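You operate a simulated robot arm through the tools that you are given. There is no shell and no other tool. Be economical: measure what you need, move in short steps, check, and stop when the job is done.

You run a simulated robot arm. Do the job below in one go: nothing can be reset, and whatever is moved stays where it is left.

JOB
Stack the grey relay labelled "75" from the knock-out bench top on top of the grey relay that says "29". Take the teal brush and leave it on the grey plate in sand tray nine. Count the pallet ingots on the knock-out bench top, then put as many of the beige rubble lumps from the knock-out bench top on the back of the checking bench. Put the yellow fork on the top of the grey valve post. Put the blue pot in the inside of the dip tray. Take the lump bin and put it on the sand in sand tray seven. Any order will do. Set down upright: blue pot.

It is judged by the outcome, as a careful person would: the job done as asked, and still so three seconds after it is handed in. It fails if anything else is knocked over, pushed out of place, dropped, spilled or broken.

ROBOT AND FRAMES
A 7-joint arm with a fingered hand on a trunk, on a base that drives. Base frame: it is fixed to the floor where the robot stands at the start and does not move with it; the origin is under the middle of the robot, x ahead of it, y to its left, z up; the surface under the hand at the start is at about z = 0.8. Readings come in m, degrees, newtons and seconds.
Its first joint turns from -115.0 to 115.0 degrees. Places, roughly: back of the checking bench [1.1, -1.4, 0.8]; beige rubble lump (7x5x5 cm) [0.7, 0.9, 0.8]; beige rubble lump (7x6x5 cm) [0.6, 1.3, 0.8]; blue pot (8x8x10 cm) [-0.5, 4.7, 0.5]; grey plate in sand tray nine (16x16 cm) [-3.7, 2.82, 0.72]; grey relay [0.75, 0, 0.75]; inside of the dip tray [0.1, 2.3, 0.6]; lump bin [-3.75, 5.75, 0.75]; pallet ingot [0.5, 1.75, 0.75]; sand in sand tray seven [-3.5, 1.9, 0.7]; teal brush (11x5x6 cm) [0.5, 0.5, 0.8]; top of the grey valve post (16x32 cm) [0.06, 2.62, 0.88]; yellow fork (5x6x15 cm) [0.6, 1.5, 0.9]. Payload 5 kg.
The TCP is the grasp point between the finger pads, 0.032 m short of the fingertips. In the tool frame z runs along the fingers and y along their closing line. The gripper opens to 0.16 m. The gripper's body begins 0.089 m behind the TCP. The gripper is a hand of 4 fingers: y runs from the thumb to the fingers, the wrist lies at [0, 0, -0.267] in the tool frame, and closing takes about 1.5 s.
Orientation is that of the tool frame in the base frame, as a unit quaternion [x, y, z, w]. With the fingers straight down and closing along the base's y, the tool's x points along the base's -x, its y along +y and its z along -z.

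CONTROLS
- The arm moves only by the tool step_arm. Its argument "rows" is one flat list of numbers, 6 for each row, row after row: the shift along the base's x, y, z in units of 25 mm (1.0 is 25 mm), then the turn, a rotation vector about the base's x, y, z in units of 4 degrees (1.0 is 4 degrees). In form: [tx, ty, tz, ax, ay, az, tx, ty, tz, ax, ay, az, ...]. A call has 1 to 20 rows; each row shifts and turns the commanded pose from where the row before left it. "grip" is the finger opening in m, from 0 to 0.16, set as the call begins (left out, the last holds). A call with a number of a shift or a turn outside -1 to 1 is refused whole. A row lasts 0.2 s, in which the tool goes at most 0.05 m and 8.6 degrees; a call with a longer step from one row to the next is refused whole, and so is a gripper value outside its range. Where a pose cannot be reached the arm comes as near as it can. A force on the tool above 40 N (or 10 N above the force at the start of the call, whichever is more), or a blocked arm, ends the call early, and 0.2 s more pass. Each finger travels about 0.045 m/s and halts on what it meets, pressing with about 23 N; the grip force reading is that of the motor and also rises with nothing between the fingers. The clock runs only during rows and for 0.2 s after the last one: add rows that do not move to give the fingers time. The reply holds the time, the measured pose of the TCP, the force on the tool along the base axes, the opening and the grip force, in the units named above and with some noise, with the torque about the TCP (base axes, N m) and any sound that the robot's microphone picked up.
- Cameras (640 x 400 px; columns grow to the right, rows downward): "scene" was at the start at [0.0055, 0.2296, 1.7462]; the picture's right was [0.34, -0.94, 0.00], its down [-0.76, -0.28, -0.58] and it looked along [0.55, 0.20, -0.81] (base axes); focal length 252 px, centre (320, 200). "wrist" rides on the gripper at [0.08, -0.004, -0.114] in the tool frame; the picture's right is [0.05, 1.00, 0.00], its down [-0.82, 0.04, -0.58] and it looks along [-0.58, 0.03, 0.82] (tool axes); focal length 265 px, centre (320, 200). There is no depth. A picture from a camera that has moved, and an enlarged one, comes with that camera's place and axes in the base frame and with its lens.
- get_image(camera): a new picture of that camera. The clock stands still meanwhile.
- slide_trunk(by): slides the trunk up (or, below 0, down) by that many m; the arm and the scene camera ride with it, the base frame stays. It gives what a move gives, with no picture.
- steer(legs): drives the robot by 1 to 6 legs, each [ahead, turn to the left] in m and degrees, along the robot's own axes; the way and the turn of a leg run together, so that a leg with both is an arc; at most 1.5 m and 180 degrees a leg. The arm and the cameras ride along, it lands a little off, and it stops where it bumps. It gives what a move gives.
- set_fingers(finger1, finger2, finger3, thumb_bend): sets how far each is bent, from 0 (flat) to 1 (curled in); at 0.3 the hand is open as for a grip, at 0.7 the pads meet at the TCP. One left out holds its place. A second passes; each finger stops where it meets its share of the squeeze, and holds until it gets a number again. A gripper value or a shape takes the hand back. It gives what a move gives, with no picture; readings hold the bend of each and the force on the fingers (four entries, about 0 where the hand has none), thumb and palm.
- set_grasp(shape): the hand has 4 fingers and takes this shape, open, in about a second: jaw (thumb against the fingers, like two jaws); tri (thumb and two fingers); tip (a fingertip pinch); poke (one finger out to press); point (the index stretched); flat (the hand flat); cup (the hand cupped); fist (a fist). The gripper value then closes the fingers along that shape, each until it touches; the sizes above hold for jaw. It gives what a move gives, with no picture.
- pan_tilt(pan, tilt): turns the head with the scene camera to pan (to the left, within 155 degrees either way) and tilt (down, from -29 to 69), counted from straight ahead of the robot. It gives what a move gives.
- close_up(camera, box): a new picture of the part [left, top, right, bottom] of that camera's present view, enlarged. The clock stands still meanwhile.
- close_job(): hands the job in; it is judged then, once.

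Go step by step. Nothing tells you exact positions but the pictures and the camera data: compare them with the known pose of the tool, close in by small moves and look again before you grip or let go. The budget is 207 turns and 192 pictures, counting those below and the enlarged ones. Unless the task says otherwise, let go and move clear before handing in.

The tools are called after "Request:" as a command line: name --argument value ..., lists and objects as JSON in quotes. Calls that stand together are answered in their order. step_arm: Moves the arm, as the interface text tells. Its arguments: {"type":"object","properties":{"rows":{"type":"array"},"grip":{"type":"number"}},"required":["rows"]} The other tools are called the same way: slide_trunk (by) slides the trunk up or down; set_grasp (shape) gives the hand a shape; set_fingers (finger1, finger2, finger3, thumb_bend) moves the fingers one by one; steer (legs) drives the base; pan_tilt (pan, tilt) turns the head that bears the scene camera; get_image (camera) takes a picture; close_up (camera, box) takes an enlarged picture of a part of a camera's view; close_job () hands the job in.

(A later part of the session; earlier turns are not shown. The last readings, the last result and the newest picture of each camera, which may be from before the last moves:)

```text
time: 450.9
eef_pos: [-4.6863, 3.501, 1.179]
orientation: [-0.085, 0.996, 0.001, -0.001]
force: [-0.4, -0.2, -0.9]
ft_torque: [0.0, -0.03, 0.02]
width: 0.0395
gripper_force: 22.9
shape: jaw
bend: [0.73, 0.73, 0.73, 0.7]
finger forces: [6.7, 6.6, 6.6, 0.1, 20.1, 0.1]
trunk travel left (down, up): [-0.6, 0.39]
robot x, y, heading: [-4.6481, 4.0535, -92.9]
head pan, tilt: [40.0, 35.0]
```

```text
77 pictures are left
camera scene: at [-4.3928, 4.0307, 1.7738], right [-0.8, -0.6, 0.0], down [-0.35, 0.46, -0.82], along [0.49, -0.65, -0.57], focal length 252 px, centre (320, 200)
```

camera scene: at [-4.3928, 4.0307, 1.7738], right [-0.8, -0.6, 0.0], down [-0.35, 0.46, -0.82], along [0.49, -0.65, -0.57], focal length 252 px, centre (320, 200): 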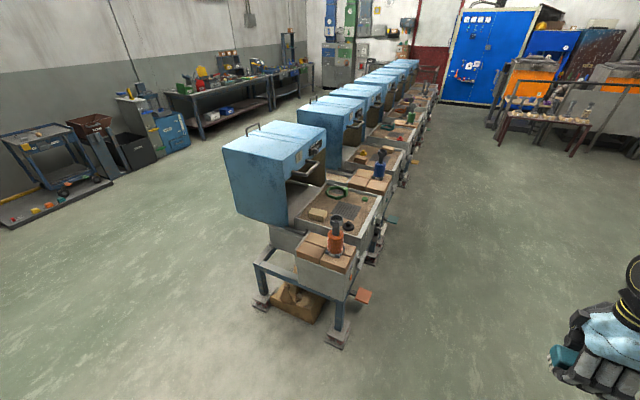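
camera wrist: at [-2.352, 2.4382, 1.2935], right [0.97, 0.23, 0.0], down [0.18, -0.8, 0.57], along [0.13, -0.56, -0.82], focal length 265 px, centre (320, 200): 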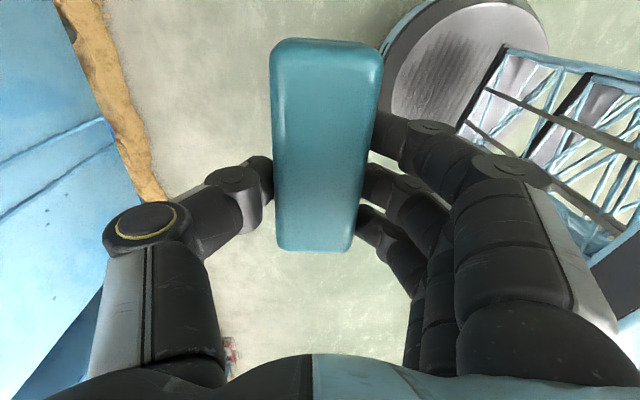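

Request:
close_up --camera "scene" --box '[220, 50, 450, 260]'

Request:
steer --legs '[[1.15, -5], [0, 95]]'

Request:
pan_tilt --pan 0 --tilt 45

Request:
get_image --camera "scene"

```text
1.90 times, centred on (335, 155) of scene
camera zoom: at [-4.3928, 4.0307, 1.7738], right [-0.8, -0.6, 0.0], down [-0.35, 0.46, -0.82], along [0.49, -0.65, -0.57], focal length 480 px, centre (291, 286)
```

zoom: 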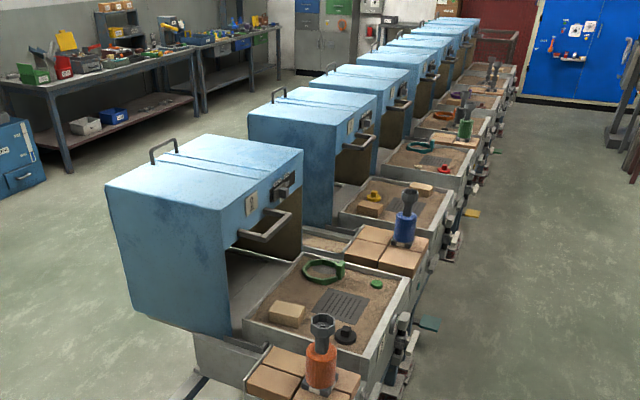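

```text
time: 461.1
eef_pos: [-4.2346, 2.8598, 1.1795]
orientation: [0.761, -0.648, 0.001, 0.001]
force: [-0.2, 0.0, -1.5]
ft_torque: [0.0, 0.02, 0.04]
width: 0.0394
gripper_force: 23.0
shape: jaw
bend: [0.73, 0.73, 0.73, 0.7]
finger forces: [6.9, 6.4, 6.4, 0.1, 19.8, 0.0]
trunk travel left (down, up): [-0.6, 0.39]
robot x, y, heading: [-4.7808, 2.9084, -3.5]
head pan, tilt: [40.0, 35.0]
```

```text
time: 462.2
eef_pos: [-4.2343, 2.8608, 1.1791]
orientation: [0.76, -0.65, 0.001, 0.002]
force: [0.2, 0.6, -0.6]
ft_torque: [0.03, 0.02, 0.02]
width: 0.0394
gripper_force: 22.9
shape: jaw
bend: [0.73, 0.73, 0.73, 0.7]
finger forces: [6.7, 6.6, 6.5, 0.0, 19.8, 0.0]
trunk travel left (down, up): [-0.6, 0.39]
robot x, y, heading: [-4.7878, 2.9031, -3.5]
head pan, tilt: [0.0, 45.0]
```

```text
75 pictures are left
camera scene: at [-4.7523, 3.1076, 1.759], right [-0.06, -1.0, 0.0], down [-0.71, 0.04, -0.71], along [0.71, -0.04, -0.71], focal length 252 px, centre (320, 200)
```

scene: 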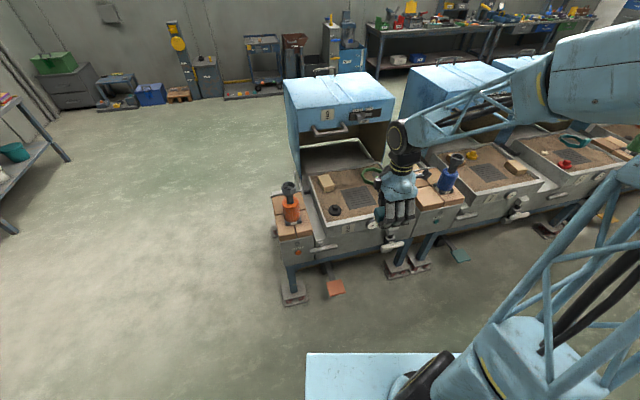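

Request:
close_up --camera "scene" --box '[270, 60, 430, 260]'

Request:
close_up --camera "scene" --box '[400, 60, 640, 240]'

```text
2.00 times, centred on (350, 160) of scene
camera zoom: at [-4.7523, 3.1076, 1.759], right [-0.06, -1.0, 0.0], down [-0.71, 0.04, -0.71], along [0.71, -0.04, -0.71], focal length 504 px, centre (260, 280)
```

zoom: 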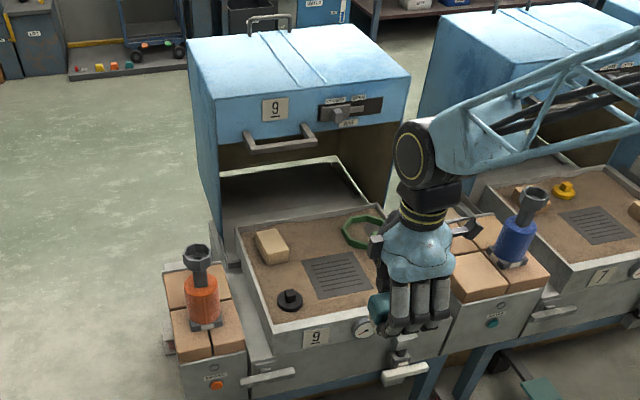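

```text
2.22 times, centred on (520, 150) of scene
camera zoom: at [-4.7523, 3.1076, 1.759], right [-0.06, -1.0, 0.0], down [-0.71, 0.04, -0.71], along [0.71, -0.04, -0.71], focal length 560 px, centre (-124, 311)
```

zoom: 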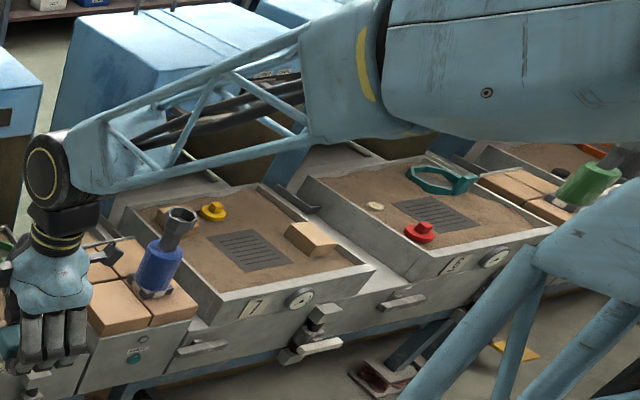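

Tray nine's grey plate is at (-3.706,2.82). I drive a bit closer and check the brush's tilt.

Request:
steer --legs '[[0.2, 0]]'

Request:
step_arm --rows '[1, 0, 0, 0, 0, 0, 1, 0, 0, 0, 0, 0, 1, 0, 0, 0, 0, 0, 1, 0, 0, 0, 0, 0, 1, 0, 0, 0, 0, 0, 1, 0, 0, 0, 0, 0, 1, 0, 0, 0, 0, 0, 1, 0, 0, 0, 0, 0, 1, 0, 0, 0, 0, 0, 1, 0, 0, 0, 0, 0]'

Request:
get_image --camera "wrist"

Request:
get_image --camera "scene"

```text
time: 463.8
eef_pos: [-4.0328, 2.8499, 1.1788]
orientation: [0.762, -0.648, 0.001, 0.002]
force: [0.7, 0.5, -1.4]
ft_torque: [0.04, 0.02, -0.01]
width: 0.0393
gripper_force: 23.3
shape: jaw
bend: [0.73, 0.73, 0.73, 0.7]
finger forces: [6.7, 6.5, 6.5, 0.0, 19.7, 0.0]
trunk travel left (down, up): [-0.6, 0.39]
robot x, y, heading: [-4.5821, 2.8924, -3.5]
head pan, tilt: [0.0, 45.0]
```

```text
time: 466.0
eef_pos: [-3.7808, 2.8523, 1.1804]
orientation: [0.762, -0.648, 0.0, 0.003]
force: [-0.1, -0.1, -0.8]
ft_torque: [0.02, 0.0, 0.02]
width: 0.0395
gripper_force: 22.9
shape: jaw
bend: [0.73, 0.73, 0.73, 0.7]
finger forces: [6.8, 6.5, 6.6, 0.1, 19.8, 0.0]
trunk travel left (down, up): [-0.6, 0.39]
robot x, y, heading: [-4.5834, 2.8882, -3.2]
head pan, tilt: [0.0, 45.0]
```

```text
72 pictures are left
camera wrist: at [-3.763, 2.7742, 1.2933], right [-0.98, -0.21, 0.0], down [-0.17, 0.8, 0.57], along [-0.12, 0.56, -0.82], focal length 265 px, centre (320, 200)
```

wrist: 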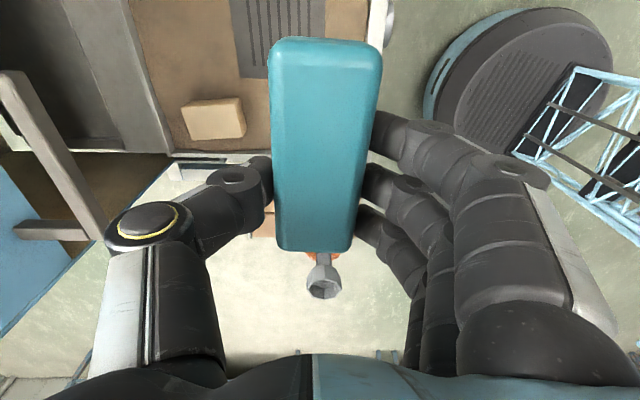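

```text
71 pictures are left
camera scene: at [-4.5511, 3.0952, 1.7589], right [-0.06, -1.0, 0.0], down [-0.71, 0.04, -0.71], along [0.71, -0.04, -0.71], focal length 252 px, centre (320, 200)
```

scene: 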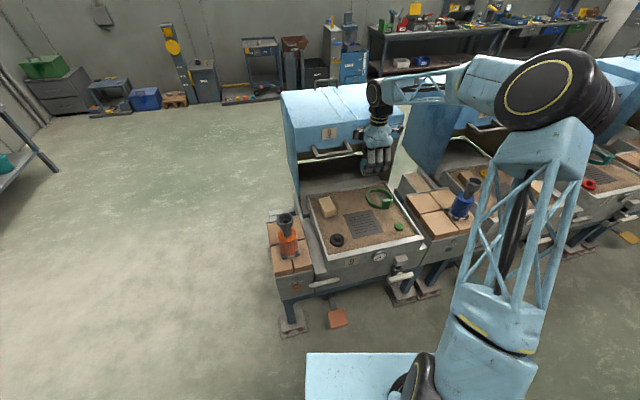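

The brush has slid ~3.5 cm in the hand and tilted ~5°; I compensate for both and descend above the plate.

Request:
step_arm --rows '[0.9, 0, 0, 0.6, 0, 0, 0.9, 0, 0, 0.6, 0, 0, 0.9, 0, -1, 0, 0, 0, 0, 0, -1, 0, 0, 0, 0, 0, -1, 0, 0, 0, 0, 0, -1, 0, 0, 0, 0, 0, -1, 0, 0, 0, 0, 0, -1, 0, 0, 0, 0, 0, -1, 0, 0, 0, 0, 0, -1, 0, 0, 0, 0, 0, -1, 0, 0, 0, 0, 0, -1, 0, 0, 0, 0, 0, -1, 0, 0, 0, 0, 0, -1, 0, 0, 0]'

Request:
get_image --camera "wrist"

Request:
close_up --camera "scene" --box '[290, 120, 450, 280]'

```text
time: 469.0
eef_pos: [-3.7167, 2.8506, 0.8795]
orientation: [0.762, -0.647, -0.027, -0.031]
force: [0.4, -1.0, -0.3]
ft_torque: [0.01, 0.03, 0.03]
width: 0.0392
gripper_force: 23.2
shape: jaw
bend: [0.73, 0.73, 0.73, 0.7]
finger forces: [6.8, 6.5, 6.6, 0.1, 19.8, 0.0]
trunk travel left (down, up): [-0.6, 0.39]
robot x, y, heading: [-4.5826, 2.8925, -3.7]
head pan, tilt: [0.0, 45.0]
```

```text
70 pictures are left
camera wrist: at [-3.6981, 2.7641, 0.9854], right [-0.98, -0.21, -0.02], down [-0.17, 0.75, 0.64], along [-0.12, 0.63, -0.77], focal length 265 px, centre (320, 200)
```

wrist: 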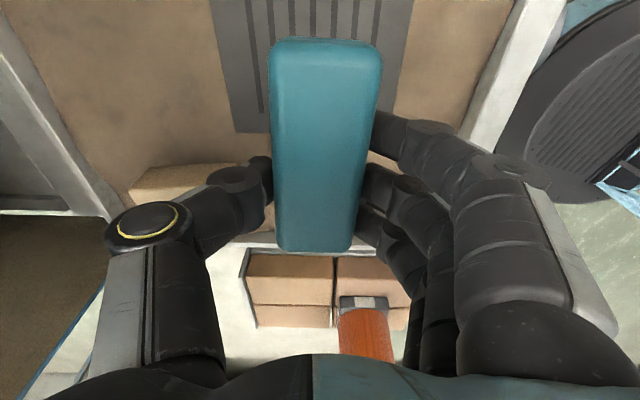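

```text
2.50 times, centred on (370, 200) of scene
camera zoom: at [-4.5514, 3.095, 1.759], right [-0.06, -1.0, 0.0], down [-0.71, 0.04, -0.71], along [0.71, -0.04, -0.71], focal length 630 px, centre (195, 200)
```

zoom: 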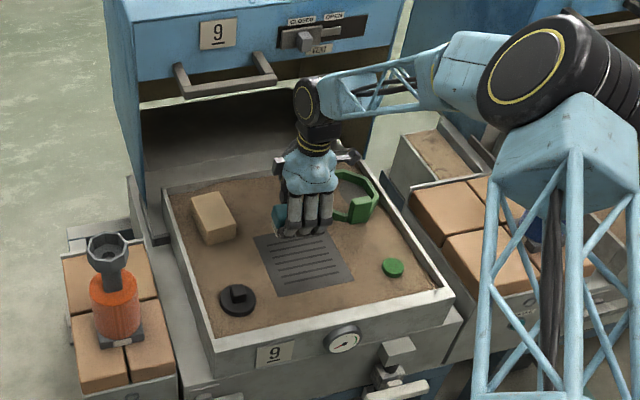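

Request:
step_arm --rows '[0.6, 0.4, 0, 0, 0, 0, 0, 0, -1, 0, 0, 0, 0, 0, -1, 0, 0, 0, 0, 0, -1, 0, 0, 0, 0, 0, -0.3, 0, 0, 0, 0, 0, 0, 0, 0, 0]'

Request:
step_arm --rows '[0, 0, -0.25, 0, 0, 0, 0, 0, -0.25, 0, 0, 0, 0, 0, 0, 0, 0, 0]'

Request:
close_up --camera "scene" --box '[330, 160, 420, 250]'

```text
time: 470.4
eef_pos: [-3.7015, 2.8607, 0.7965]
orientation: [0.762, -0.646, -0.025, -0.03]
force: [0.6, 0.3, -1.4]
ft_torque: [0.04, 0.02, 0.03]
width: 0.0392
gripper_force: 23.4
shape: jaw
bend: [0.73, 0.73, 0.73, 0.7]
finger forces: [6.8, 6.4, 6.5, 0.0, 19.8, 0.0]
trunk travel left (down, up): [-0.6, 0.39]
robot x, y, heading: [-4.5817, 2.8918, -3.7]
head pan, tilt: [0.0, 45.0]
```

```text
time: 471.2
eef_pos: [-3.7019, 2.8624, 0.7851]
orientation: [0.761, -0.647, -0.026, -0.031]
force: [0.5, 0.2, -1.1]
ft_torque: [0.01, 0.0, 0.01]
width: 0.0389
gripper_force: 23.6
shape: jaw
bend: [0.73, 0.73, 0.73, 0.7]
finger forces: [6.8, 6.5, 6.5, 0.1, 19.8, 0.0]
trunk travel left (down, up): [-0.6, 0.39]
robot x, y, heading: [-4.5817, 2.8915, -3.6]
head pan, tilt: [0.0, 45.0]
```

```text
4.44 times, centred on (375, 205) of scene
camera zoom: at [-4.5518, 3.0952, 1.759], right [-0.06, -1.0, 0.0], down [-0.71, 0.04, -0.71], along [0.71, -0.04, -0.71], focal length 1121 px, centre (76, 178)
```

zoom: 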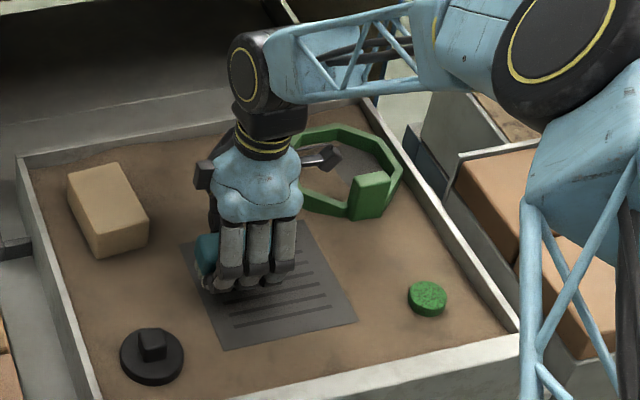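

The plate centre is (-3.70,2.82); I shift 2 cm toward -y and lower to contact.

Request:
step_arm --rows '[0, -0.8, 0, 0, 0, 0, 0, 0, -0.2, 0, 0, 0, 0, 0, -0.2, 0, 0, 0, 0, 0, 0, 0, 0, 0]'

Request:
step_arm --rows '[0, 0, -0.2, 0, 0, 0, 0, 0, 0, 0, 0, 0]'

Request:
close_up --camera "scene" --box '[330, 160, 420, 250]'

```text
time: 472.2
eef_pos: [-3.6999, 2.8403, 0.7745]
orientation: [0.762, -0.646, -0.026, -0.029]
force: [0.5, 0.5, -1.2]
ft_torque: [0.03, 0.02, -0.01]
width: 0.0392
gripper_force: 22.9
shape: jaw
bend: [0.73, 0.73, 0.73, 0.7]
finger forces: [6.8, 6.5, 6.5, 0.0, 19.8, 0.1]
trunk travel left (down, up): [-0.6, 0.39]
robot x, y, heading: [-4.5846, 2.8921, -3.4]
head pan, tilt: [0.0, 45.0]
```

```text
time: 472.8
eef_pos: [-3.7005, 2.8396, 0.7707]
orientation: [0.762, -0.646, -0.026, -0.03]
force: [-1.3, 0.6, -1.1]
ft_torque: [-0.05, 0.05, -0.06]
width: 0.0392
gripper_force: 22.7
shape: jaw
bend: [0.73, 0.73, 0.73, 0.7]
finger forces: [7.4, 6.6, 6.2, 0.0, 20.2, 0.1]
trunk travel left (down, up): [-0.6, 0.39]
robot x, y, heading: [-4.5832, 2.8904, -3.5]
head pan, tilt: [0.0, 45.0]
```

```text
4.44 times, centred on (375, 205) of scene
camera zoom: at [-4.5518, 3.0952, 1.759], right [-0.06, -1.0, 0.0], down [-0.71, 0.04, -0.71], along [0.71, -0.04, -0.71], focal length 1121 px, centre (76, 178)
```

zoom: 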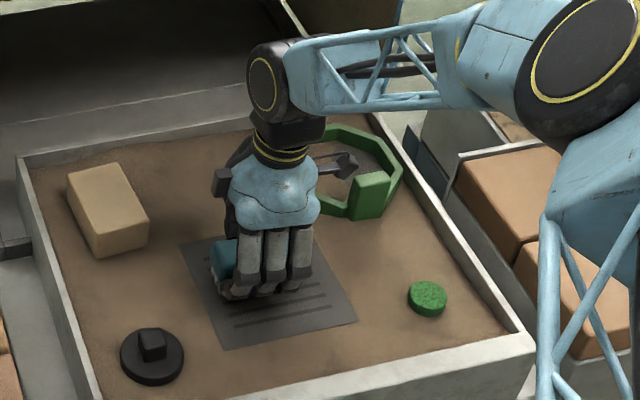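

Request:
step_arm --rows '[0, 0, -0.12, 0, 0, 0, 0, 0, 0, 0, 0, 0]'

Request:
step_arm --rows '[0, 0, 0, 0, 0, 0, 0, 0, 0, 0, 0, 0, 0, 0, 0, 0, 0, 0, 0, 0, 0, 0, 0, 0, 0, 0, 0, 0, 0, 0, 0, 0, 0, 0, 0, 0]' --grip 0.085

Request:
step_arm --rows '[0, 0, 1, 0, 0, 0, 0, 0, 1, 0, 0, 0, 0, 0, 1, 0, 0, 0, 0, 0, 1, 0, 0, 0, 0, 0, 1, 0, 0, 0, 0, 0, 1, 0, 0, 0, 0, 0, 1, 0, 0, 0, 0, 0, 1, 0, 0, 0, 0, 0, 1, -0.6, 0, 0, 0, 0, 1, -0.6, 0, 0, 0, 0, 1, 0, 0, 0, 0, 0, 1, 0, 0, 0, -1, 0, 1, 0, 0, 0, -1, 0, 1, 0, 0, 0, -1, 0, 1, 0, 0, 0, -1, 0, 1, 0, 0, 0, -1, 0, 0, 0, 0, 0, -1, 0, 0, 0, 0, 0]'

Request:
close_up --camera "scene" --box '[310, 140, 440, 270]'

```text
time: 473.4
eef_pos: [-3.7013, 2.8399, 0.7686]
orientation: [0.762, -0.647, -0.026, -0.03]
force: [1.1, 2.6, 5.5]
ft_torque: [-0.25, 0.05, -0.02]
width: 0.0398
gripper_force: 22.4
shape: jaw
bend: [0.74, 0.73, 0.73, 0.7]
finger forces: [9.4, 7.0, 5.5, 0.0, 22.5, 0.0]
trunk travel left (down, up): [-0.6, 0.39]
robot x, y, heading: [-4.5827, 2.8955, -3.5]
head pan, tilt: [0.0, 45.0]
```

```text
time: 474.8
eef_pos: [-3.7004, 2.8401, 0.7667]
orientation: [0.762, -0.646, -0.026, -0.031]
force: [0.1, -0.4, 0.2]
ft_torque: [0.02, -0.04, 0.0]
width: 0.0841
gripper_force: 0.0
shape: jaw
bend: [0.72, 0.72, 0.72, 0.7]
finger forces: [0.1, 0.0, 0.1, 0.0, 0.0, 0.0]
trunk travel left (down, up): [-0.6, 0.39]
robot x, y, heading: [-4.5824, 2.8933, -3.5]
head pan, tilt: [0.0, 45.0]
```

```text
time: 478.6
eef_pos: [-3.8529, 2.841, 1.1686]
orientation: [0.763, -0.647, 0.002, 0.0]
force: [-0.9, 0.2, 0.5]
ft_torque: [-0.01, -0.01, 0.0]
width: 0.0844
gripper_force: 0.0
shape: jaw
bend: [0.72, 0.72, 0.72, 0.7]
finger forces: [0.1, 0.0, 0.1, 0.0, 0.0, 0.0]
trunk travel left (down, up): [-0.6, 0.39]
robot x, y, heading: [-4.5867, 2.8925, -3.4]
head pan, tilt: [0.0, 45.0]
```

```text
3.08 times, centred on (375, 205) of scene
camera zoom: at [-4.5526, 3.0952, 1.759], right [-0.06, -1.0, 0.0], down [-0.71, 0.04, -0.71], along [0.71, -0.04, -0.71], focal length 776 px, centre (151, 185)
```

zoom: 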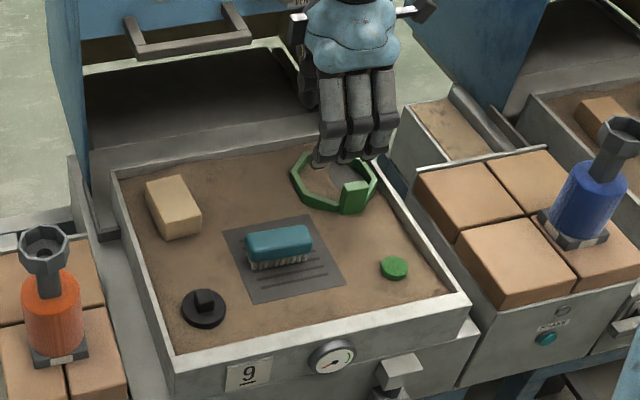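

The brush lies on the plate. Next, the lump bin near (-3.75,5.75); I drive toward it and look.

Request:
step_arm --rows '[-1, 0, 0, 0, 0, 0, -1, 0, 0, 0, 0, 0, -1, 0, 0, 0, 0, 0, -1, 0, 0, 0, 0, 0, -1, 0, 0, 0, 0, 0, -1, 0, 0, 0, 0, 0]'

Request:
steer --legs '[[0, 93.5], [1.3, 0], [0, -60]]'

Request:
pan_tilt --pan 30 --tilt 30

Request:
get_image --camera "scene"

```text
time: 480.0
eef_pos: [-3.9988, 2.8395, 1.1673]
orientation: [0.762, -0.647, 0.001, 0.002]
force: [-0.6, 0.6, -0.1]
ft_torque: [0.01, -0.05, -0.01]
width: 0.0845
gripper_force: 0.1
shape: jaw
bend: [0.72, 0.72, 0.72, 0.7]
finger forces: [0.0, 0.1, 0.0, 0.0, 0.0, 0.1]
trunk travel left (down, up): [-0.6, 0.39]
robot x, y, heading: [-4.584, 2.8906, -3.5]
head pan, tilt: [0.0, 45.0]
```

```text
time: 493.5
eef_pos: [-4.1087, 4.4944, 1.1664]
orientation: [0.925, -0.381, 0.002, 0.001]
force: [0.0, -0.2, 0.1]
ft_torque: [0.01, -0.01, 0.03]
width: 0.0841
gripper_force: 0.1
shape: jaw
bend: [0.72, 0.72, 0.72, 0.7]
finger forces: [0.1, 0.0, 0.0, 0.1, 0.0, 0.0]
trunk travel left (down, up): [-0.6, 0.39]
robot x, y, heading: [-4.6105, 4.1943, 32.5]
head pan, tilt: [0.0, 45.0]
```

```text
time: 494.4
eef_pos: [-4.1087, 4.4966, 1.1668]
orientation: [0.925, -0.38, 0.001, 0.002]
force: [0.3, -1.2, -0.4]
ft_torque: [-0.01, -0.02, 0.01]
width: 0.0843
gripper_force: 0.1
shape: jaw
bend: [0.72, 0.72, 0.72, 0.7]
finger forces: [0.1, 0.1, 0.1, 0.1, 0.1, 0.1]
trunk travel left (down, up): [-0.6, 0.39]
robot x, y, heading: [-4.6132, 4.1933, 32.6]
head pan, tilt: [30.0, 30.0]
```

```text
65 pictures are left
camera scene: at [-4.7335, 4.4152, 1.7815], right [0.89, -0.46, 0.0], down [-0.23, -0.44, -0.87], along [0.4, 0.77, -0.5], focal length 252 px, centre (320, 200)
```

scene: 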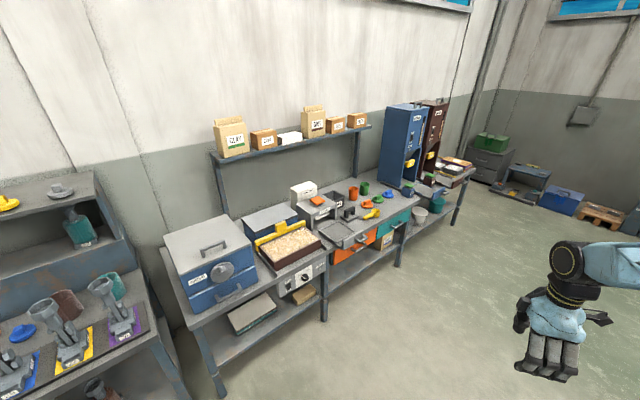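

Request:
close_up --camera "scene" --box '[150, 160, 350, 330]'

Request:
close_up --camera "scene" --box '[280, 90, 500, 280]'

```text
2.35 times, centred on (250, 245) of scene
camera zoom: at [-4.7335, 4.4152, 1.7815], right [0.89, -0.46, 0.0], down [-0.23, -0.44, -0.87], along [0.4, 0.77, -0.5], focal length 593 px, centre (485, 94)
```

zoom: 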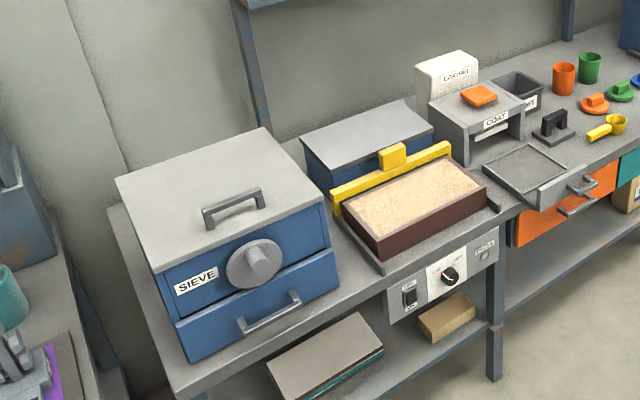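

```text
2.11 times, centred on (390, 185) of scene
camera zoom: at [-4.7335, 4.4152, 1.7815], right [0.89, -0.46, 0.0], down [-0.23, -0.44, -0.87], along [0.4, 0.77, -0.5], focal length 531 px, centre (173, 232)
```

zoom: 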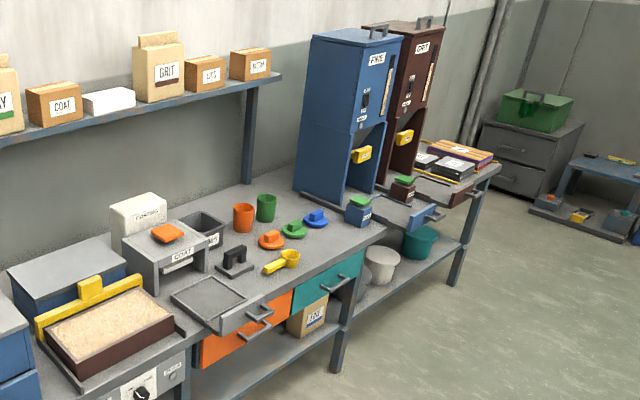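

The "LUMPS" bin sits beside the COAT machine at about (-3.86,5.82). I drive up in front of it.

Request:
steer --legs '[[0, 4.7], [1.05, 0], [0, 53]]'

Request:
pan_tilt --pan 0 --tilt 45

Request:
get_image --camera "scene"

Request:
get_image --camera "wrist"

```text
time: 502.6
eef_pos: [-3.7503, 5.3921, 1.167]
orientation: [0.996, 0.087, 0.003, 0.002]
force: [0.7, -0.1, -0.1]
ft_torque: [0.0, 0.01, 0.02]
width: 0.0842
gripper_force: 0.1
shape: jaw
bend: [0.72, 0.72, 0.72, 0.7]
finger forces: [0.0, 0.1, 0.0, 0.0, 0.1, 0.0]
trunk travel left (down, up): [-0.6, 0.39]
robot x, y, heading: [-3.7945, 4.8076, 87.2]
head pan, tilt: [30.0, 30.0]
```

```text
time: 503.6
eef_pos: [-3.7501, 5.3937, 1.1665]
orientation: [0.996, 0.087, 0.002, 0.001]
force: [0.4, 0.8, 1.1]
ft_torque: [0.0, 0.0, 0.03]
width: 0.0843
gripper_force: 0.0
shape: jaw
bend: [0.72, 0.72, 0.72, 0.7]
finger forces: [0.1, 0.1, 0.1, 0.0, 0.0, 0.0]
trunk travel left (down, up): [-0.6, 0.39]
robot x, y, heading: [-3.7982, 4.807, 87.1]
head pan, tilt: [0.0, 45.0]
```

```text
62 pictures are left
camera scene: at [-4.0024, 4.8411, 1.759], right [1.0, -0.05, 0.0], down [-0.04, -0.71, -0.71], along [0.04, 0.71, -0.71], focal length 252 px, centre (320, 200)
```

scene: 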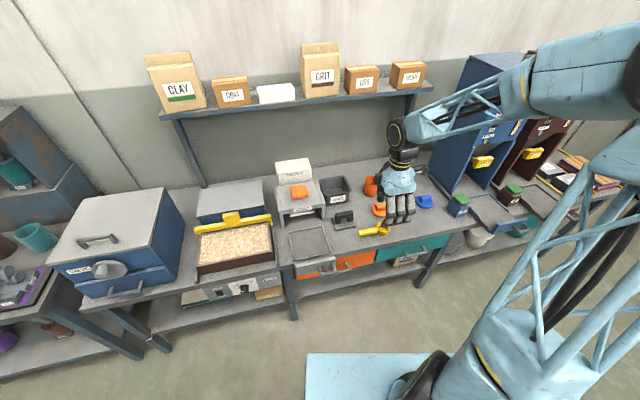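

```text
61 pictures are left
camera wrist: at [-3.6716, 5.4111, 1.2804], right [0.22, -0.97, 0.0], down [-0.8, -0.18, 0.57], along [-0.56, -0.13, -0.82], focal length 265 px, centre (320, 200)
```

wrist: 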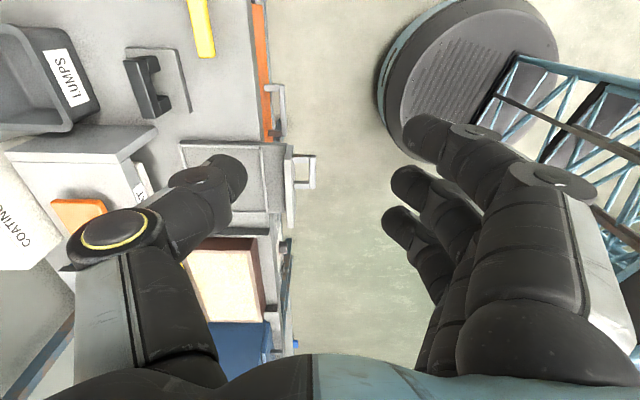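

Request:
close_up --camera "scene" --box '[270, 150, 430, 270]'

Request:
close_up --camera "wrist" --box '[0, 0, 200, 180]'

```text
3.33 times, centred on (350, 210) of scene
camera zoom: at [-4.0024, 4.8411, 1.759], right [1.0, -0.05, 0.0], down [-0.04, -0.71, -0.71], along [0.04, 0.71, -0.71], focal length 840 px, centre (220, 167)
```

zoom: 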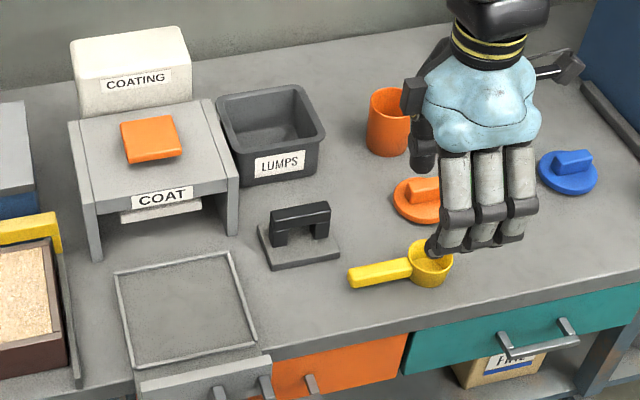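

```text
2.22 times, centred on (100, 90) of wrist
camera zoom: at [-3.6716, 5.4111, 1.2804], right [0.22, -0.97, 0.0], down [-0.8, -0.18, 0.57], along [-0.56, -0.13, -0.82], focal length 590 px, centre (809, 444)
```

zoom: 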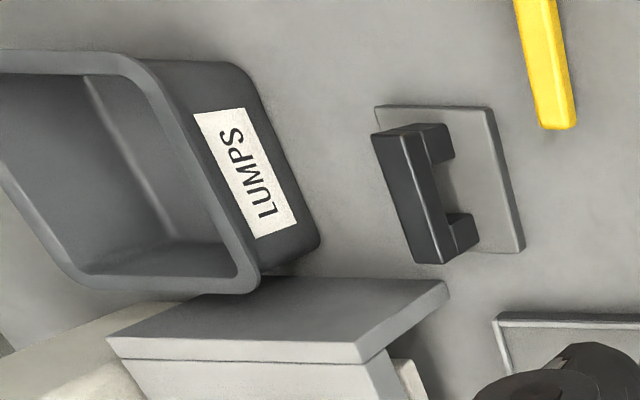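

The bin (about 15×14 cm, rim z≈0.84) is centred near (-3.865,5.866). I drive 0.2 m closer and bring the hand above it with full opening.

Request:
steer --legs '[[0.2, 0]]'

Request:
step_arm --rows '[-1, 0, 0, 0, 0, 0, -1, 0, 0, 0, 0, 0, -1, 0, 0, 0, 0, 0, -1, 0, 0, 0, 0, 0, 0, 1, 0, 0, 0, 0, 0, 1, 0, 0, 0, 0, 0, 1, -1, 0, 0, 0, 0, 1, -1, 0, 0, 0, 0, 1, -1, 0, 0, 0, 0, 1, 0, 0, 0, 0, 0, 1, 0, 0, 0, 0, 0, 1, 0, 0, 0, 0]' --grip 0.16

Request:
get_image --camera "wrist"

Request:
get_image --camera "scene"

```text
time: 505.2
eef_pos: [-3.7401, 5.5958, 1.1658]
orientation: [0.996, 0.085, 0.002, 0.001]
force: [-0.2, 0.4, 1.2]
ft_torque: [-0.02, 0.01, -0.02]
width: 0.0845
gripper_force: 0.1
shape: jaw
bend: [0.72, 0.72, 0.72, 0.7]
finger forces: [0.0, 0.0, 0.0, 0.1, 0.1, 0.0]
trunk travel left (down, up): [-0.6, 0.39]
robot x, y, heading: [-3.7884, 5.0103, 87.3]
head pan, tilt: [0.0, 45.0]
```

```text
time: 507.8
eef_pos: [-3.8377, 5.7954, 1.0935]
orientation: [0.996, 0.085, 0.002, 0.001]
force: [0.1, 0.5, -0.3]
ft_torque: [-0.01, 0.01, 0.02]
width: 0.1598
gripper_force: 0.0
shape: jaw
bend: [0.3, 0.3, 0.3, 0.3]
finger forces: [0.1, 0.1, 0.1, 0.0, 0.0, 0.0]
trunk travel left (down, up): [-0.6, 0.39]
robot x, y, heading: [-3.7835, 5.0097, 87.0]
head pan, tilt: [0.0, 45.0]
```

```text
58 pictures are left
camera wrist: at [-3.7585, 5.8139, 1.206], right [0.22, -0.98, 0.0], down [-0.8, -0.18, 0.57], along [-0.56, -0.13, -0.82], focal length 265 px, centre (320, 200)
```

wrist: 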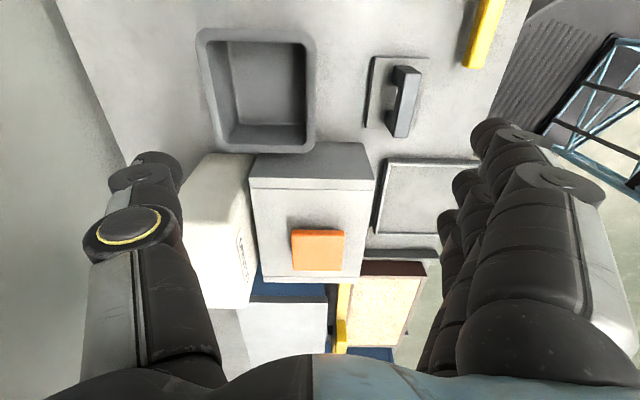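

```text
57 pictures are left
camera scene: at [-3.9921, 5.0443, 1.7589], right [1.0, -0.05, 0.0], down [-0.04, -0.71, -0.71], along [0.04, 0.71, -0.71], focal length 252 px, centre (320, 200)
```

scene: 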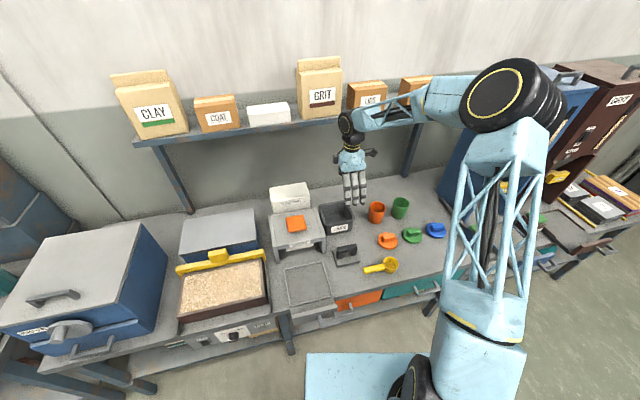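

Bin geometry is confirmed (centre (-3.863,5.869), depth 14 cm, aligned with the hand). I centre over it and go down to just above the rim.

Request:
step_arm --rows '[-0.4, 1, 0, 0, 0, 0.3, -0.5, 1, 0, 0, 0, 0, 0, 0.94, 0, 0, 0, 0, 0, 0, -1, 0, 0, 0, 0, 0, -1, 0, 0, 0, 0, 0, -1, 0, 0, 0, 0, 0, -1, 0, 0, 0, 0, 0, -1, 0, 0, 0, 0, 0, -1, 0, 0, 0, 0, 0, -1, 0, 0, 0]'

Request:
get_image --camera "wrist"

Request:
close_up --camera "scene" --box '[250, 130, 410, 280]'

```text
time: 510.0
eef_pos: [-3.8648, 5.8677, 0.9154]
orientation: [0.995, 0.095, 0.001, 0.0]
force: [-0.5, -0.2, 0.1]
ft_torque: [-0.01, -0.01, 0.03]
width: 0.1599
gripper_force: 0.0
shape: jaw
bend: [0.3, 0.3, 0.3, 0.3]
finger forces: [0.1, 0.0, 0.1, 0.0, 0.0, 0.0]
trunk travel left (down, up): [-0.6, 0.39]
robot x, y, heading: [-3.7882, 5.0091, 87.2]
head pan, tilt: [0.0, 45.0]
```

```text
56 pictures are left
camera wrist: at [-3.7859, 5.8881, 1.0287], right [0.24, -0.97, 0.0], down [-0.79, -0.2, 0.57], along [-0.56, -0.14, -0.82], focal length 265 px, centre (320, 200)
```

wrist: 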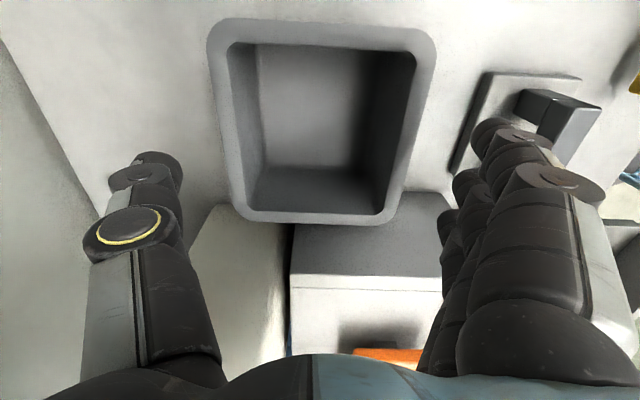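

```text
2.67 times, centred on (330, 205) of scene
camera zoom: at [-3.9922, 5.0441, 1.7589], right [1.0, -0.05, 0.0], down [-0.04, -0.71, -0.71], along [0.04, 0.71, -0.71], focal length 672 px, centre (293, 187)
```

zoom: 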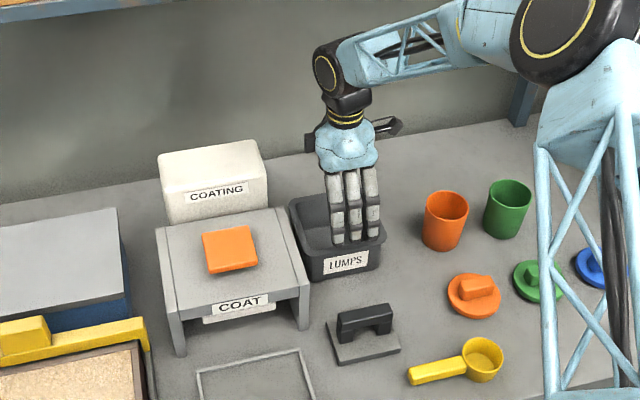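

Request:
step_arm --rows '[0.4, 0.05, 0, 0, 0, 0, 0, 0, -1, 0, 0, 0, 0, 0, -0.6, 0, 0, 0, 0, 0, -0.6, 0, 0, 0]'

Request:
get_image --camera "wrist"

```text
time: 511.0
eef_pos: [-3.8538, 5.8696, 0.8606]
orientation: [0.995, 0.096, 0.001, 0.0]
force: [0.6, -0.4, -0.8]
ft_torque: [-0.01, -0.01, -0.01]
width: 0.1599
gripper_force: 0.1
shape: jaw
bend: [0.3, 0.3, 0.3, 0.3]
finger forces: [0.0, 0.1, 0.0, 0.0, 0.1, 0.0]
trunk travel left (down, up): [-0.6, 0.39]
robot x, y, heading: [-3.7897, 5.011, 87.1]
head pan, tilt: [0.0, 45.0]
```

```text
54 pictures are left
camera wrist: at [-3.7747, 5.8901, 0.9739], right [0.24, -0.97, 0.0], down [-0.79, -0.2, 0.57], along [-0.56, -0.14, -0.82], focal length 265 px, centre (320, 200)
```

wrist: 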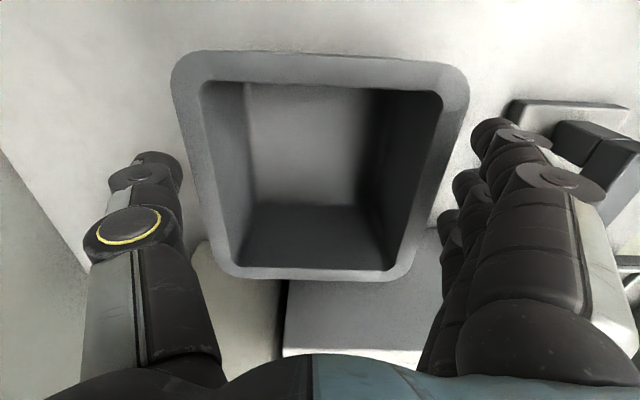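

Request:
step_arm --rows '[0.1, 0.15, 0, 0, 0, 0, 0, 0, -0.6, 0, 0, 0, 0, 0, -0.6, 0, 0, 0, 0, 0, -0.5, 0, 0, 0]'

Request:
step_arm --rows '[0, 0, 0, 0, 0, 0, 0, 0, 0, 0, 0, 0, 0, 0, 0, 0, 0, 0, 0, 0, 0, 0, 0, 0, 0, 0, 0, 0, 0, 0]' --grip 0.1

Request:
get_image --camera "wrist"

```text
time: 512.0
eef_pos: [-3.85, 5.871, 0.8171]
orientation: [0.995, 0.096, 0.002, 0.0]
force: [-0.5, 0.9, 2.0]
ft_torque: [0.04, 0.02, -0.06]
width: 0.1599
gripper_force: 0.0
shape: jaw
bend: [0.3, 0.3, 0.3, 0.3]
finger forces: [0.0, 0.1, 0.1, 0.0, 2.3, 0.0]
trunk travel left (down, up): [-0.6, 0.39]
robot x, y, heading: [-3.7856, 5.0129, 87.0]
head pan, tilt: [0.0, 45.0]
```

```text
time: 513.2
eef_pos: [-3.8495, 5.8707, 0.819]
orientation: [0.995, 0.096, 0.001, 0.001]
force: [0.3, -0.2, -0.2]
ft_torque: [-0.02, -0.04, 0.02]
width: 0.1278
gripper_force: 23.0
shape: jaw
bend: [0.59, 0.59, 0.59, 0.56]
finger forces: [7.3, 7.4, 7.4, 0.0, 21.9, 0.0]
trunk travel left (down, up): [-0.6, 0.39]
robot x, y, heading: [-3.784, 5.0097, 87.2]
head pan, tilt: [0.0, 45.0]
```

```text
53 pictures are left
camera wrist: at [-3.7713, 5.8914, 0.9314], right [0.24, -0.97, 0.0], down [-0.79, -0.2, 0.57], along [-0.56, -0.14, -0.82], focal length 265 px, centre (320, 200)
```

wrist: 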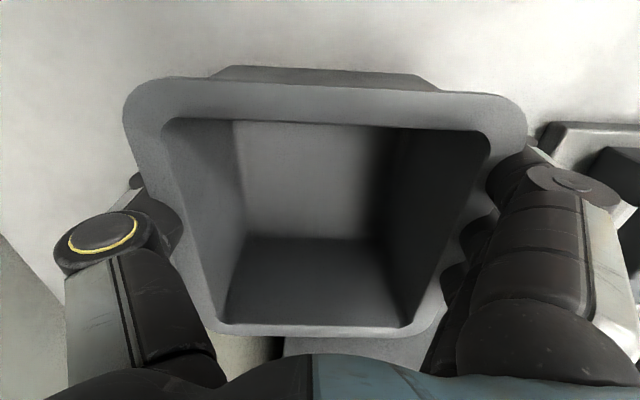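

All fingers grip under the rim. I lift straight up, then retract.

Request:
step_arm --rows '[0, 0, 0.6, 0, 0, 0, 0, 0, 1, 0, 0, 0, 0, 0, 1, 0, 0, 0, 0, 0, 1, 0, 0, 0, 0, 0, 1, 0, 0, 0, 0, 0, 1, 0, 0, 0, 0, 0, 1, 0, 0, 0, 0, 0, 1, 0, 0, 0, 0, 0, 1, 0, 0, 0, 0, -1, 1, 0, 0, 0, 0, -1, 1, 0, 0, 0, 0, -1, 1, 0, 0, 0, 0, -1, 1, 0, 0, 0, 0, -1, 0, 0, 0, 0, 0, -1, 0, 0, 0, 0, 0, -1, 0, 0, 0, 0, 0, -1, 0, 0, 0, 0, 0, -1, 0, 0, 0, 0, 0, -1, 0, 0, 0, 0, 0, -1, 0, 0, 0, 0]'

Request:
get_image --camera "wrist"

Request:
close_up --camera "scene" --box '[230, 100, 450, 280]'

```text
time: 517.4
eef_pos: [-3.8509, 5.5981, 1.135]
orientation: [0.995, 0.096, 0.002, 0.001]
force: [0.6, -0.4, -2.6]
ft_torque: [0.02, -0.05, -0.01]
width: 0.1279
gripper_force: 22.5
shape: jaw
bend: [0.59, 0.59, 0.59, 0.56]
finger forces: [7.2, 7.3, 7.3, 0.0, 21.8, 0.0]
trunk travel left (down, up): [-0.6, 0.39]
robot x, y, heading: [-3.7845, 5.0109, 87.2]
head pan, tilt: [0.0, 45.0]
```

```text
52 pictures are left
camera wrist: at [-3.7723, 5.6184, 1.2488], right [0.24, -0.97, 0.0], down [-0.79, -0.2, 0.57], along [-0.56, -0.14, -0.82], focal length 265 px, centre (320, 200)
```

wrist: 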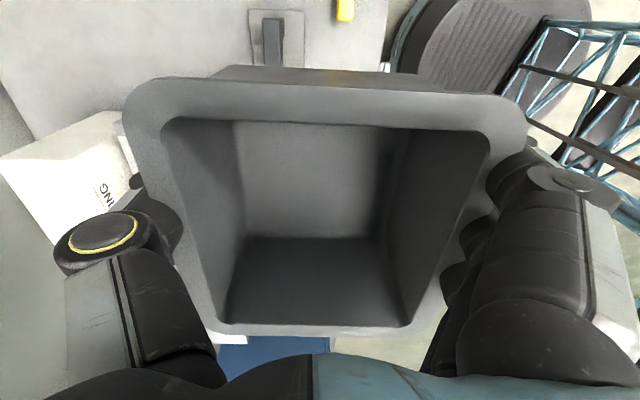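

```text
2.22 times, centred on (340, 190) of scene
camera zoom: at [-3.9922, 5.0431, 1.759], right [1.0, -0.05, 0.0], down [-0.04, -0.71, -0.71], along [0.04, 0.71, -0.71], focal length 560 px, centre (276, 222)
```

zoom: 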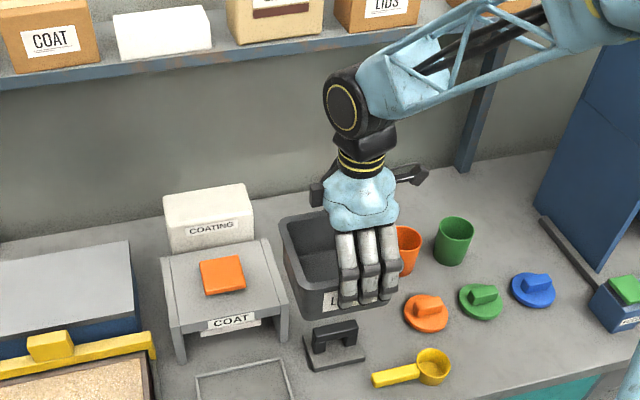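

Bin is level and secure. I drive it round to sand tray seven.

Request:
steer --legs '[[-0.35, 0], [0, 93], [0.82, 0], [0, 90], [1.35, 0], [1.3, 0]]'

Request:
pan_tilt --pan 60 --tilt 40

Request:
get_image --camera "scene"

```text
time: 544.4
eef_pos: [-4.5113, 1.3913, 1.1349]
orientation: [-0.121, 0.993, 0.001, -0.002]
force: [0.2, 0.2, -2.3]
ft_torque: [-0.03, 0.03, -0.04]
width: 0.1275
gripper_force: 22.9
shape: jaw
bend: [0.59, 0.59, 0.59, 0.56]
finger forces: [6.9, 6.6, 6.9, 0.0, 20.5, 0.0]
trunk travel left (down, up): [-0.6, 0.39]
robot x, y, heading: [-4.6056, 1.9802, -90.2]
head pan, tilt: [0.0, 45.0]
```

```text
time: 545.7
eef_pos: [-4.5114, 1.3933, 1.1354]
orientation: [-0.121, 0.993, 0.001, -0.002]
force: [-0.1, -0.3, -1.8]
ft_torque: [-0.04, 0.05, 0.01]
width: 0.1278
gripper_force: 23.0
shape: jaw
bend: [0.59, 0.59, 0.59, 0.56]
finger forces: [6.8, 6.9, 7.0, 0.0, 20.6, 0.0]
trunk travel left (down, up): [-0.6, 0.39]
robot x, y, heading: [-4.6072, 1.9757, -90.0]
head pan, tilt: [60.0, 40.0]
```

```text
50 pictures are left
camera scene: at [-4.3319, 1.9963, 1.7662], right [-0.5, -0.87, 0.0], down [-0.56, 0.32, -0.77], along [0.66, -0.38, -0.64], focal length 252 px, centre (320, 200)
```

scene: 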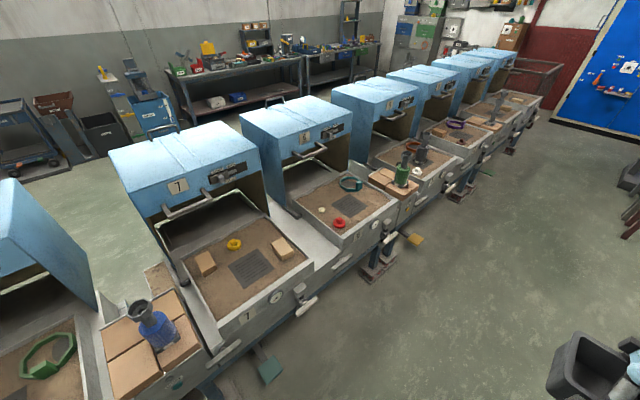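

Request:
close_up --camera "scene" --box '[160, 190, 320, 340]'

```text
2.67 times, centred on (240, 265) of scene
camera zoom: at [-4.3319, 1.9963, 1.7662], right [-0.5, -0.87, 0.0], down [-0.56, 0.32, -0.77], along [0.66, -0.38, -0.64], focal length 672 px, centre (533, 27)
```

zoom: 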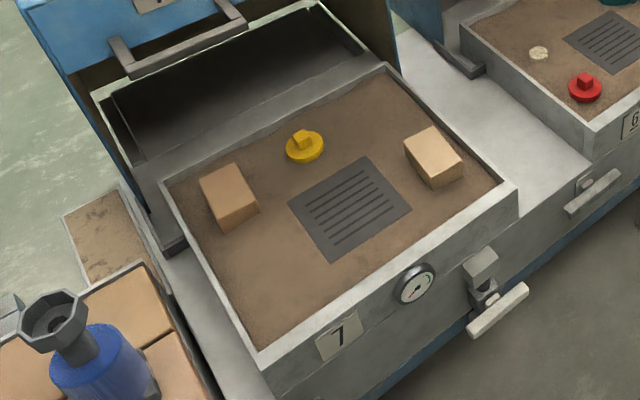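

Tray seven's free sand is the front-left patch, centred about (-3.58,2.07). I face it and come closer.

Request:
steer --legs '[[0, 90], [0.17, 0]]'

Request:
pan_tilt --pan 0 --tilt 48

Request:
get_image --camera "scene"

```text
time: 551.2
eef_pos: [-3.8437, 2.0528, 1.1344]
orientation: [0.78, -0.626, 0.0, 0.002]
force: [0.5, 0.5, -2.7]
ft_torque: [-0.04, 0.04, 0.0]
width: 0.1276
gripper_force: 22.7
shape: jaw
bend: [0.59, 0.59, 0.59, 0.56]
finger forces: [6.6, 6.8, 6.9, 0.0, 20.2, 0.0]
trunk travel left (down, up): [-0.6, 0.39]
robot x, y, heading: [-4.4295, 1.9721, -1.6]
head pan, tilt: [60.0, 40.0]
```

```text
time: 552.5
eef_pos: [-3.8445, 2.0523, 1.1351]
orientation: [0.78, -0.625, 0.001, 0.002]
force: [-0.3, -0.4, -1.7]
ft_torque: [-0.07, -0.02, 0.07]
width: 0.1277
gripper_force: 23.1
shape: jaw
bend: [0.59, 0.59, 0.59, 0.56]
finger forces: [6.8, 6.7, 6.8, 0.1, 20.3, 0.1]
trunk travel left (down, up): [-0.6, 0.39]
robot x, y, heading: [-4.4339, 1.9756, -1.1]
head pan, tilt: [0.0, 48.0]
```

```text
48 pictures are left
camera scene: at [-4.4104, 2.1779, 1.7547], right [-0.02, -1.0, 0.0], down [-0.74, 0.02, -0.67], along [0.67, -0.02, -0.74], focal length 252 px, centre (320, 200)
```

scene: 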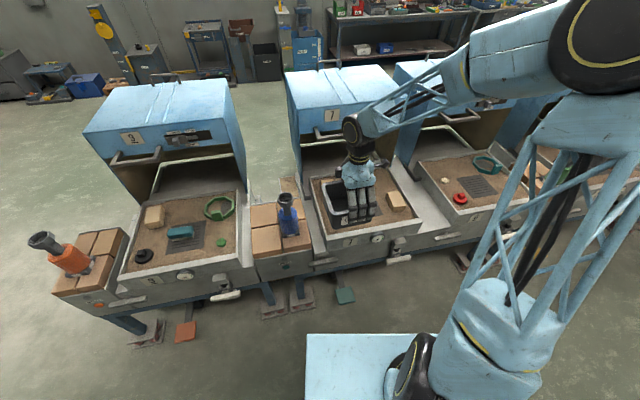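

Request:
step_arm --rows '[1, 0, 0, 0, 0, 0, 1, 0, 0, 0, 0, 0, 1, 0, 0, 0, 0, 0, 1, 0, 0, 0, 0, 0, 1, 0, 0, 0, 0, 0, 1, 0, 0, 0, 0, 0, 1, 0, 0, 0, 0, 0, 1, 0, 0, 0, 0, 0, 1, 0.3, -1, 0, 0, 0, 1, 0, -1, 0, 0, 0, 0.5, 0, -1, 0, 0, 0, 0, 0, -1, 0, 0, 0, 0, 0, -1, 0, 0, 0]'

Request:
get_image --camera "wrist"

Request:
close_up --camera "scene" --box '[290, 130, 440, 260]'

```text
time: 555.3
eef_pos: [-3.5814, 2.0589, 1.0085]
orientation: [0.78, -0.626, 0.001, 0.002]
force: [-0.8, -0.7, -3.0]
ft_torque: [-0.04, 0.01, 0.01]
width: 0.1276
gripper_force: 22.5
shape: jaw
bend: [0.59, 0.59, 0.59, 0.56]
finger forces: [6.8, 6.7, 6.7, 0.1, 20.1, 0.0]
trunk travel left (down, up): [-0.6, 0.39]
robot x, y, heading: [-4.4282, 1.9744, -1.5]
head pan, tilt: [0.0, 48.0]
```

```text
47 pictures are left
camera wrist: at [-3.5591, 1.9831, 1.1214], right [-0.96, -0.27, 0.0], down [-0.22, 0.79, 0.57], along [-0.16, 0.55, -0.82], focal length 265 px, centre (320, 200)
```

wrist: 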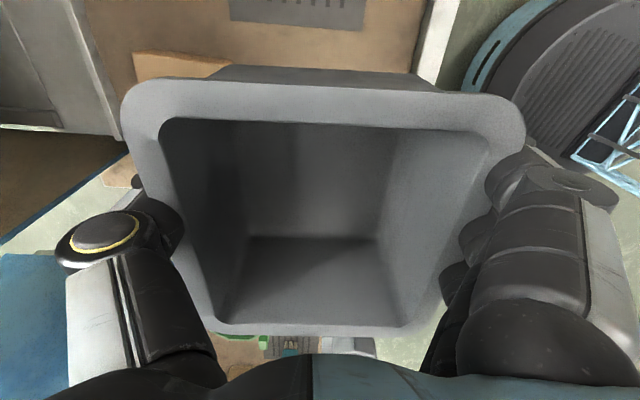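

```text
3.08 times, centred on (365, 195) of scene
camera zoom: at [-4.4097, 2.1778, 1.7547], right [-0.03, -1.0, 0.0], down [-0.74, 0.02, -0.67], along [0.67, -0.02, -0.74], focal length 776 px, centre (182, 215)
```

zoom: 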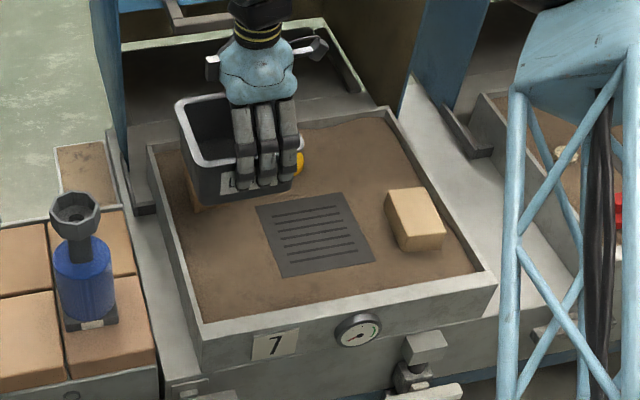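

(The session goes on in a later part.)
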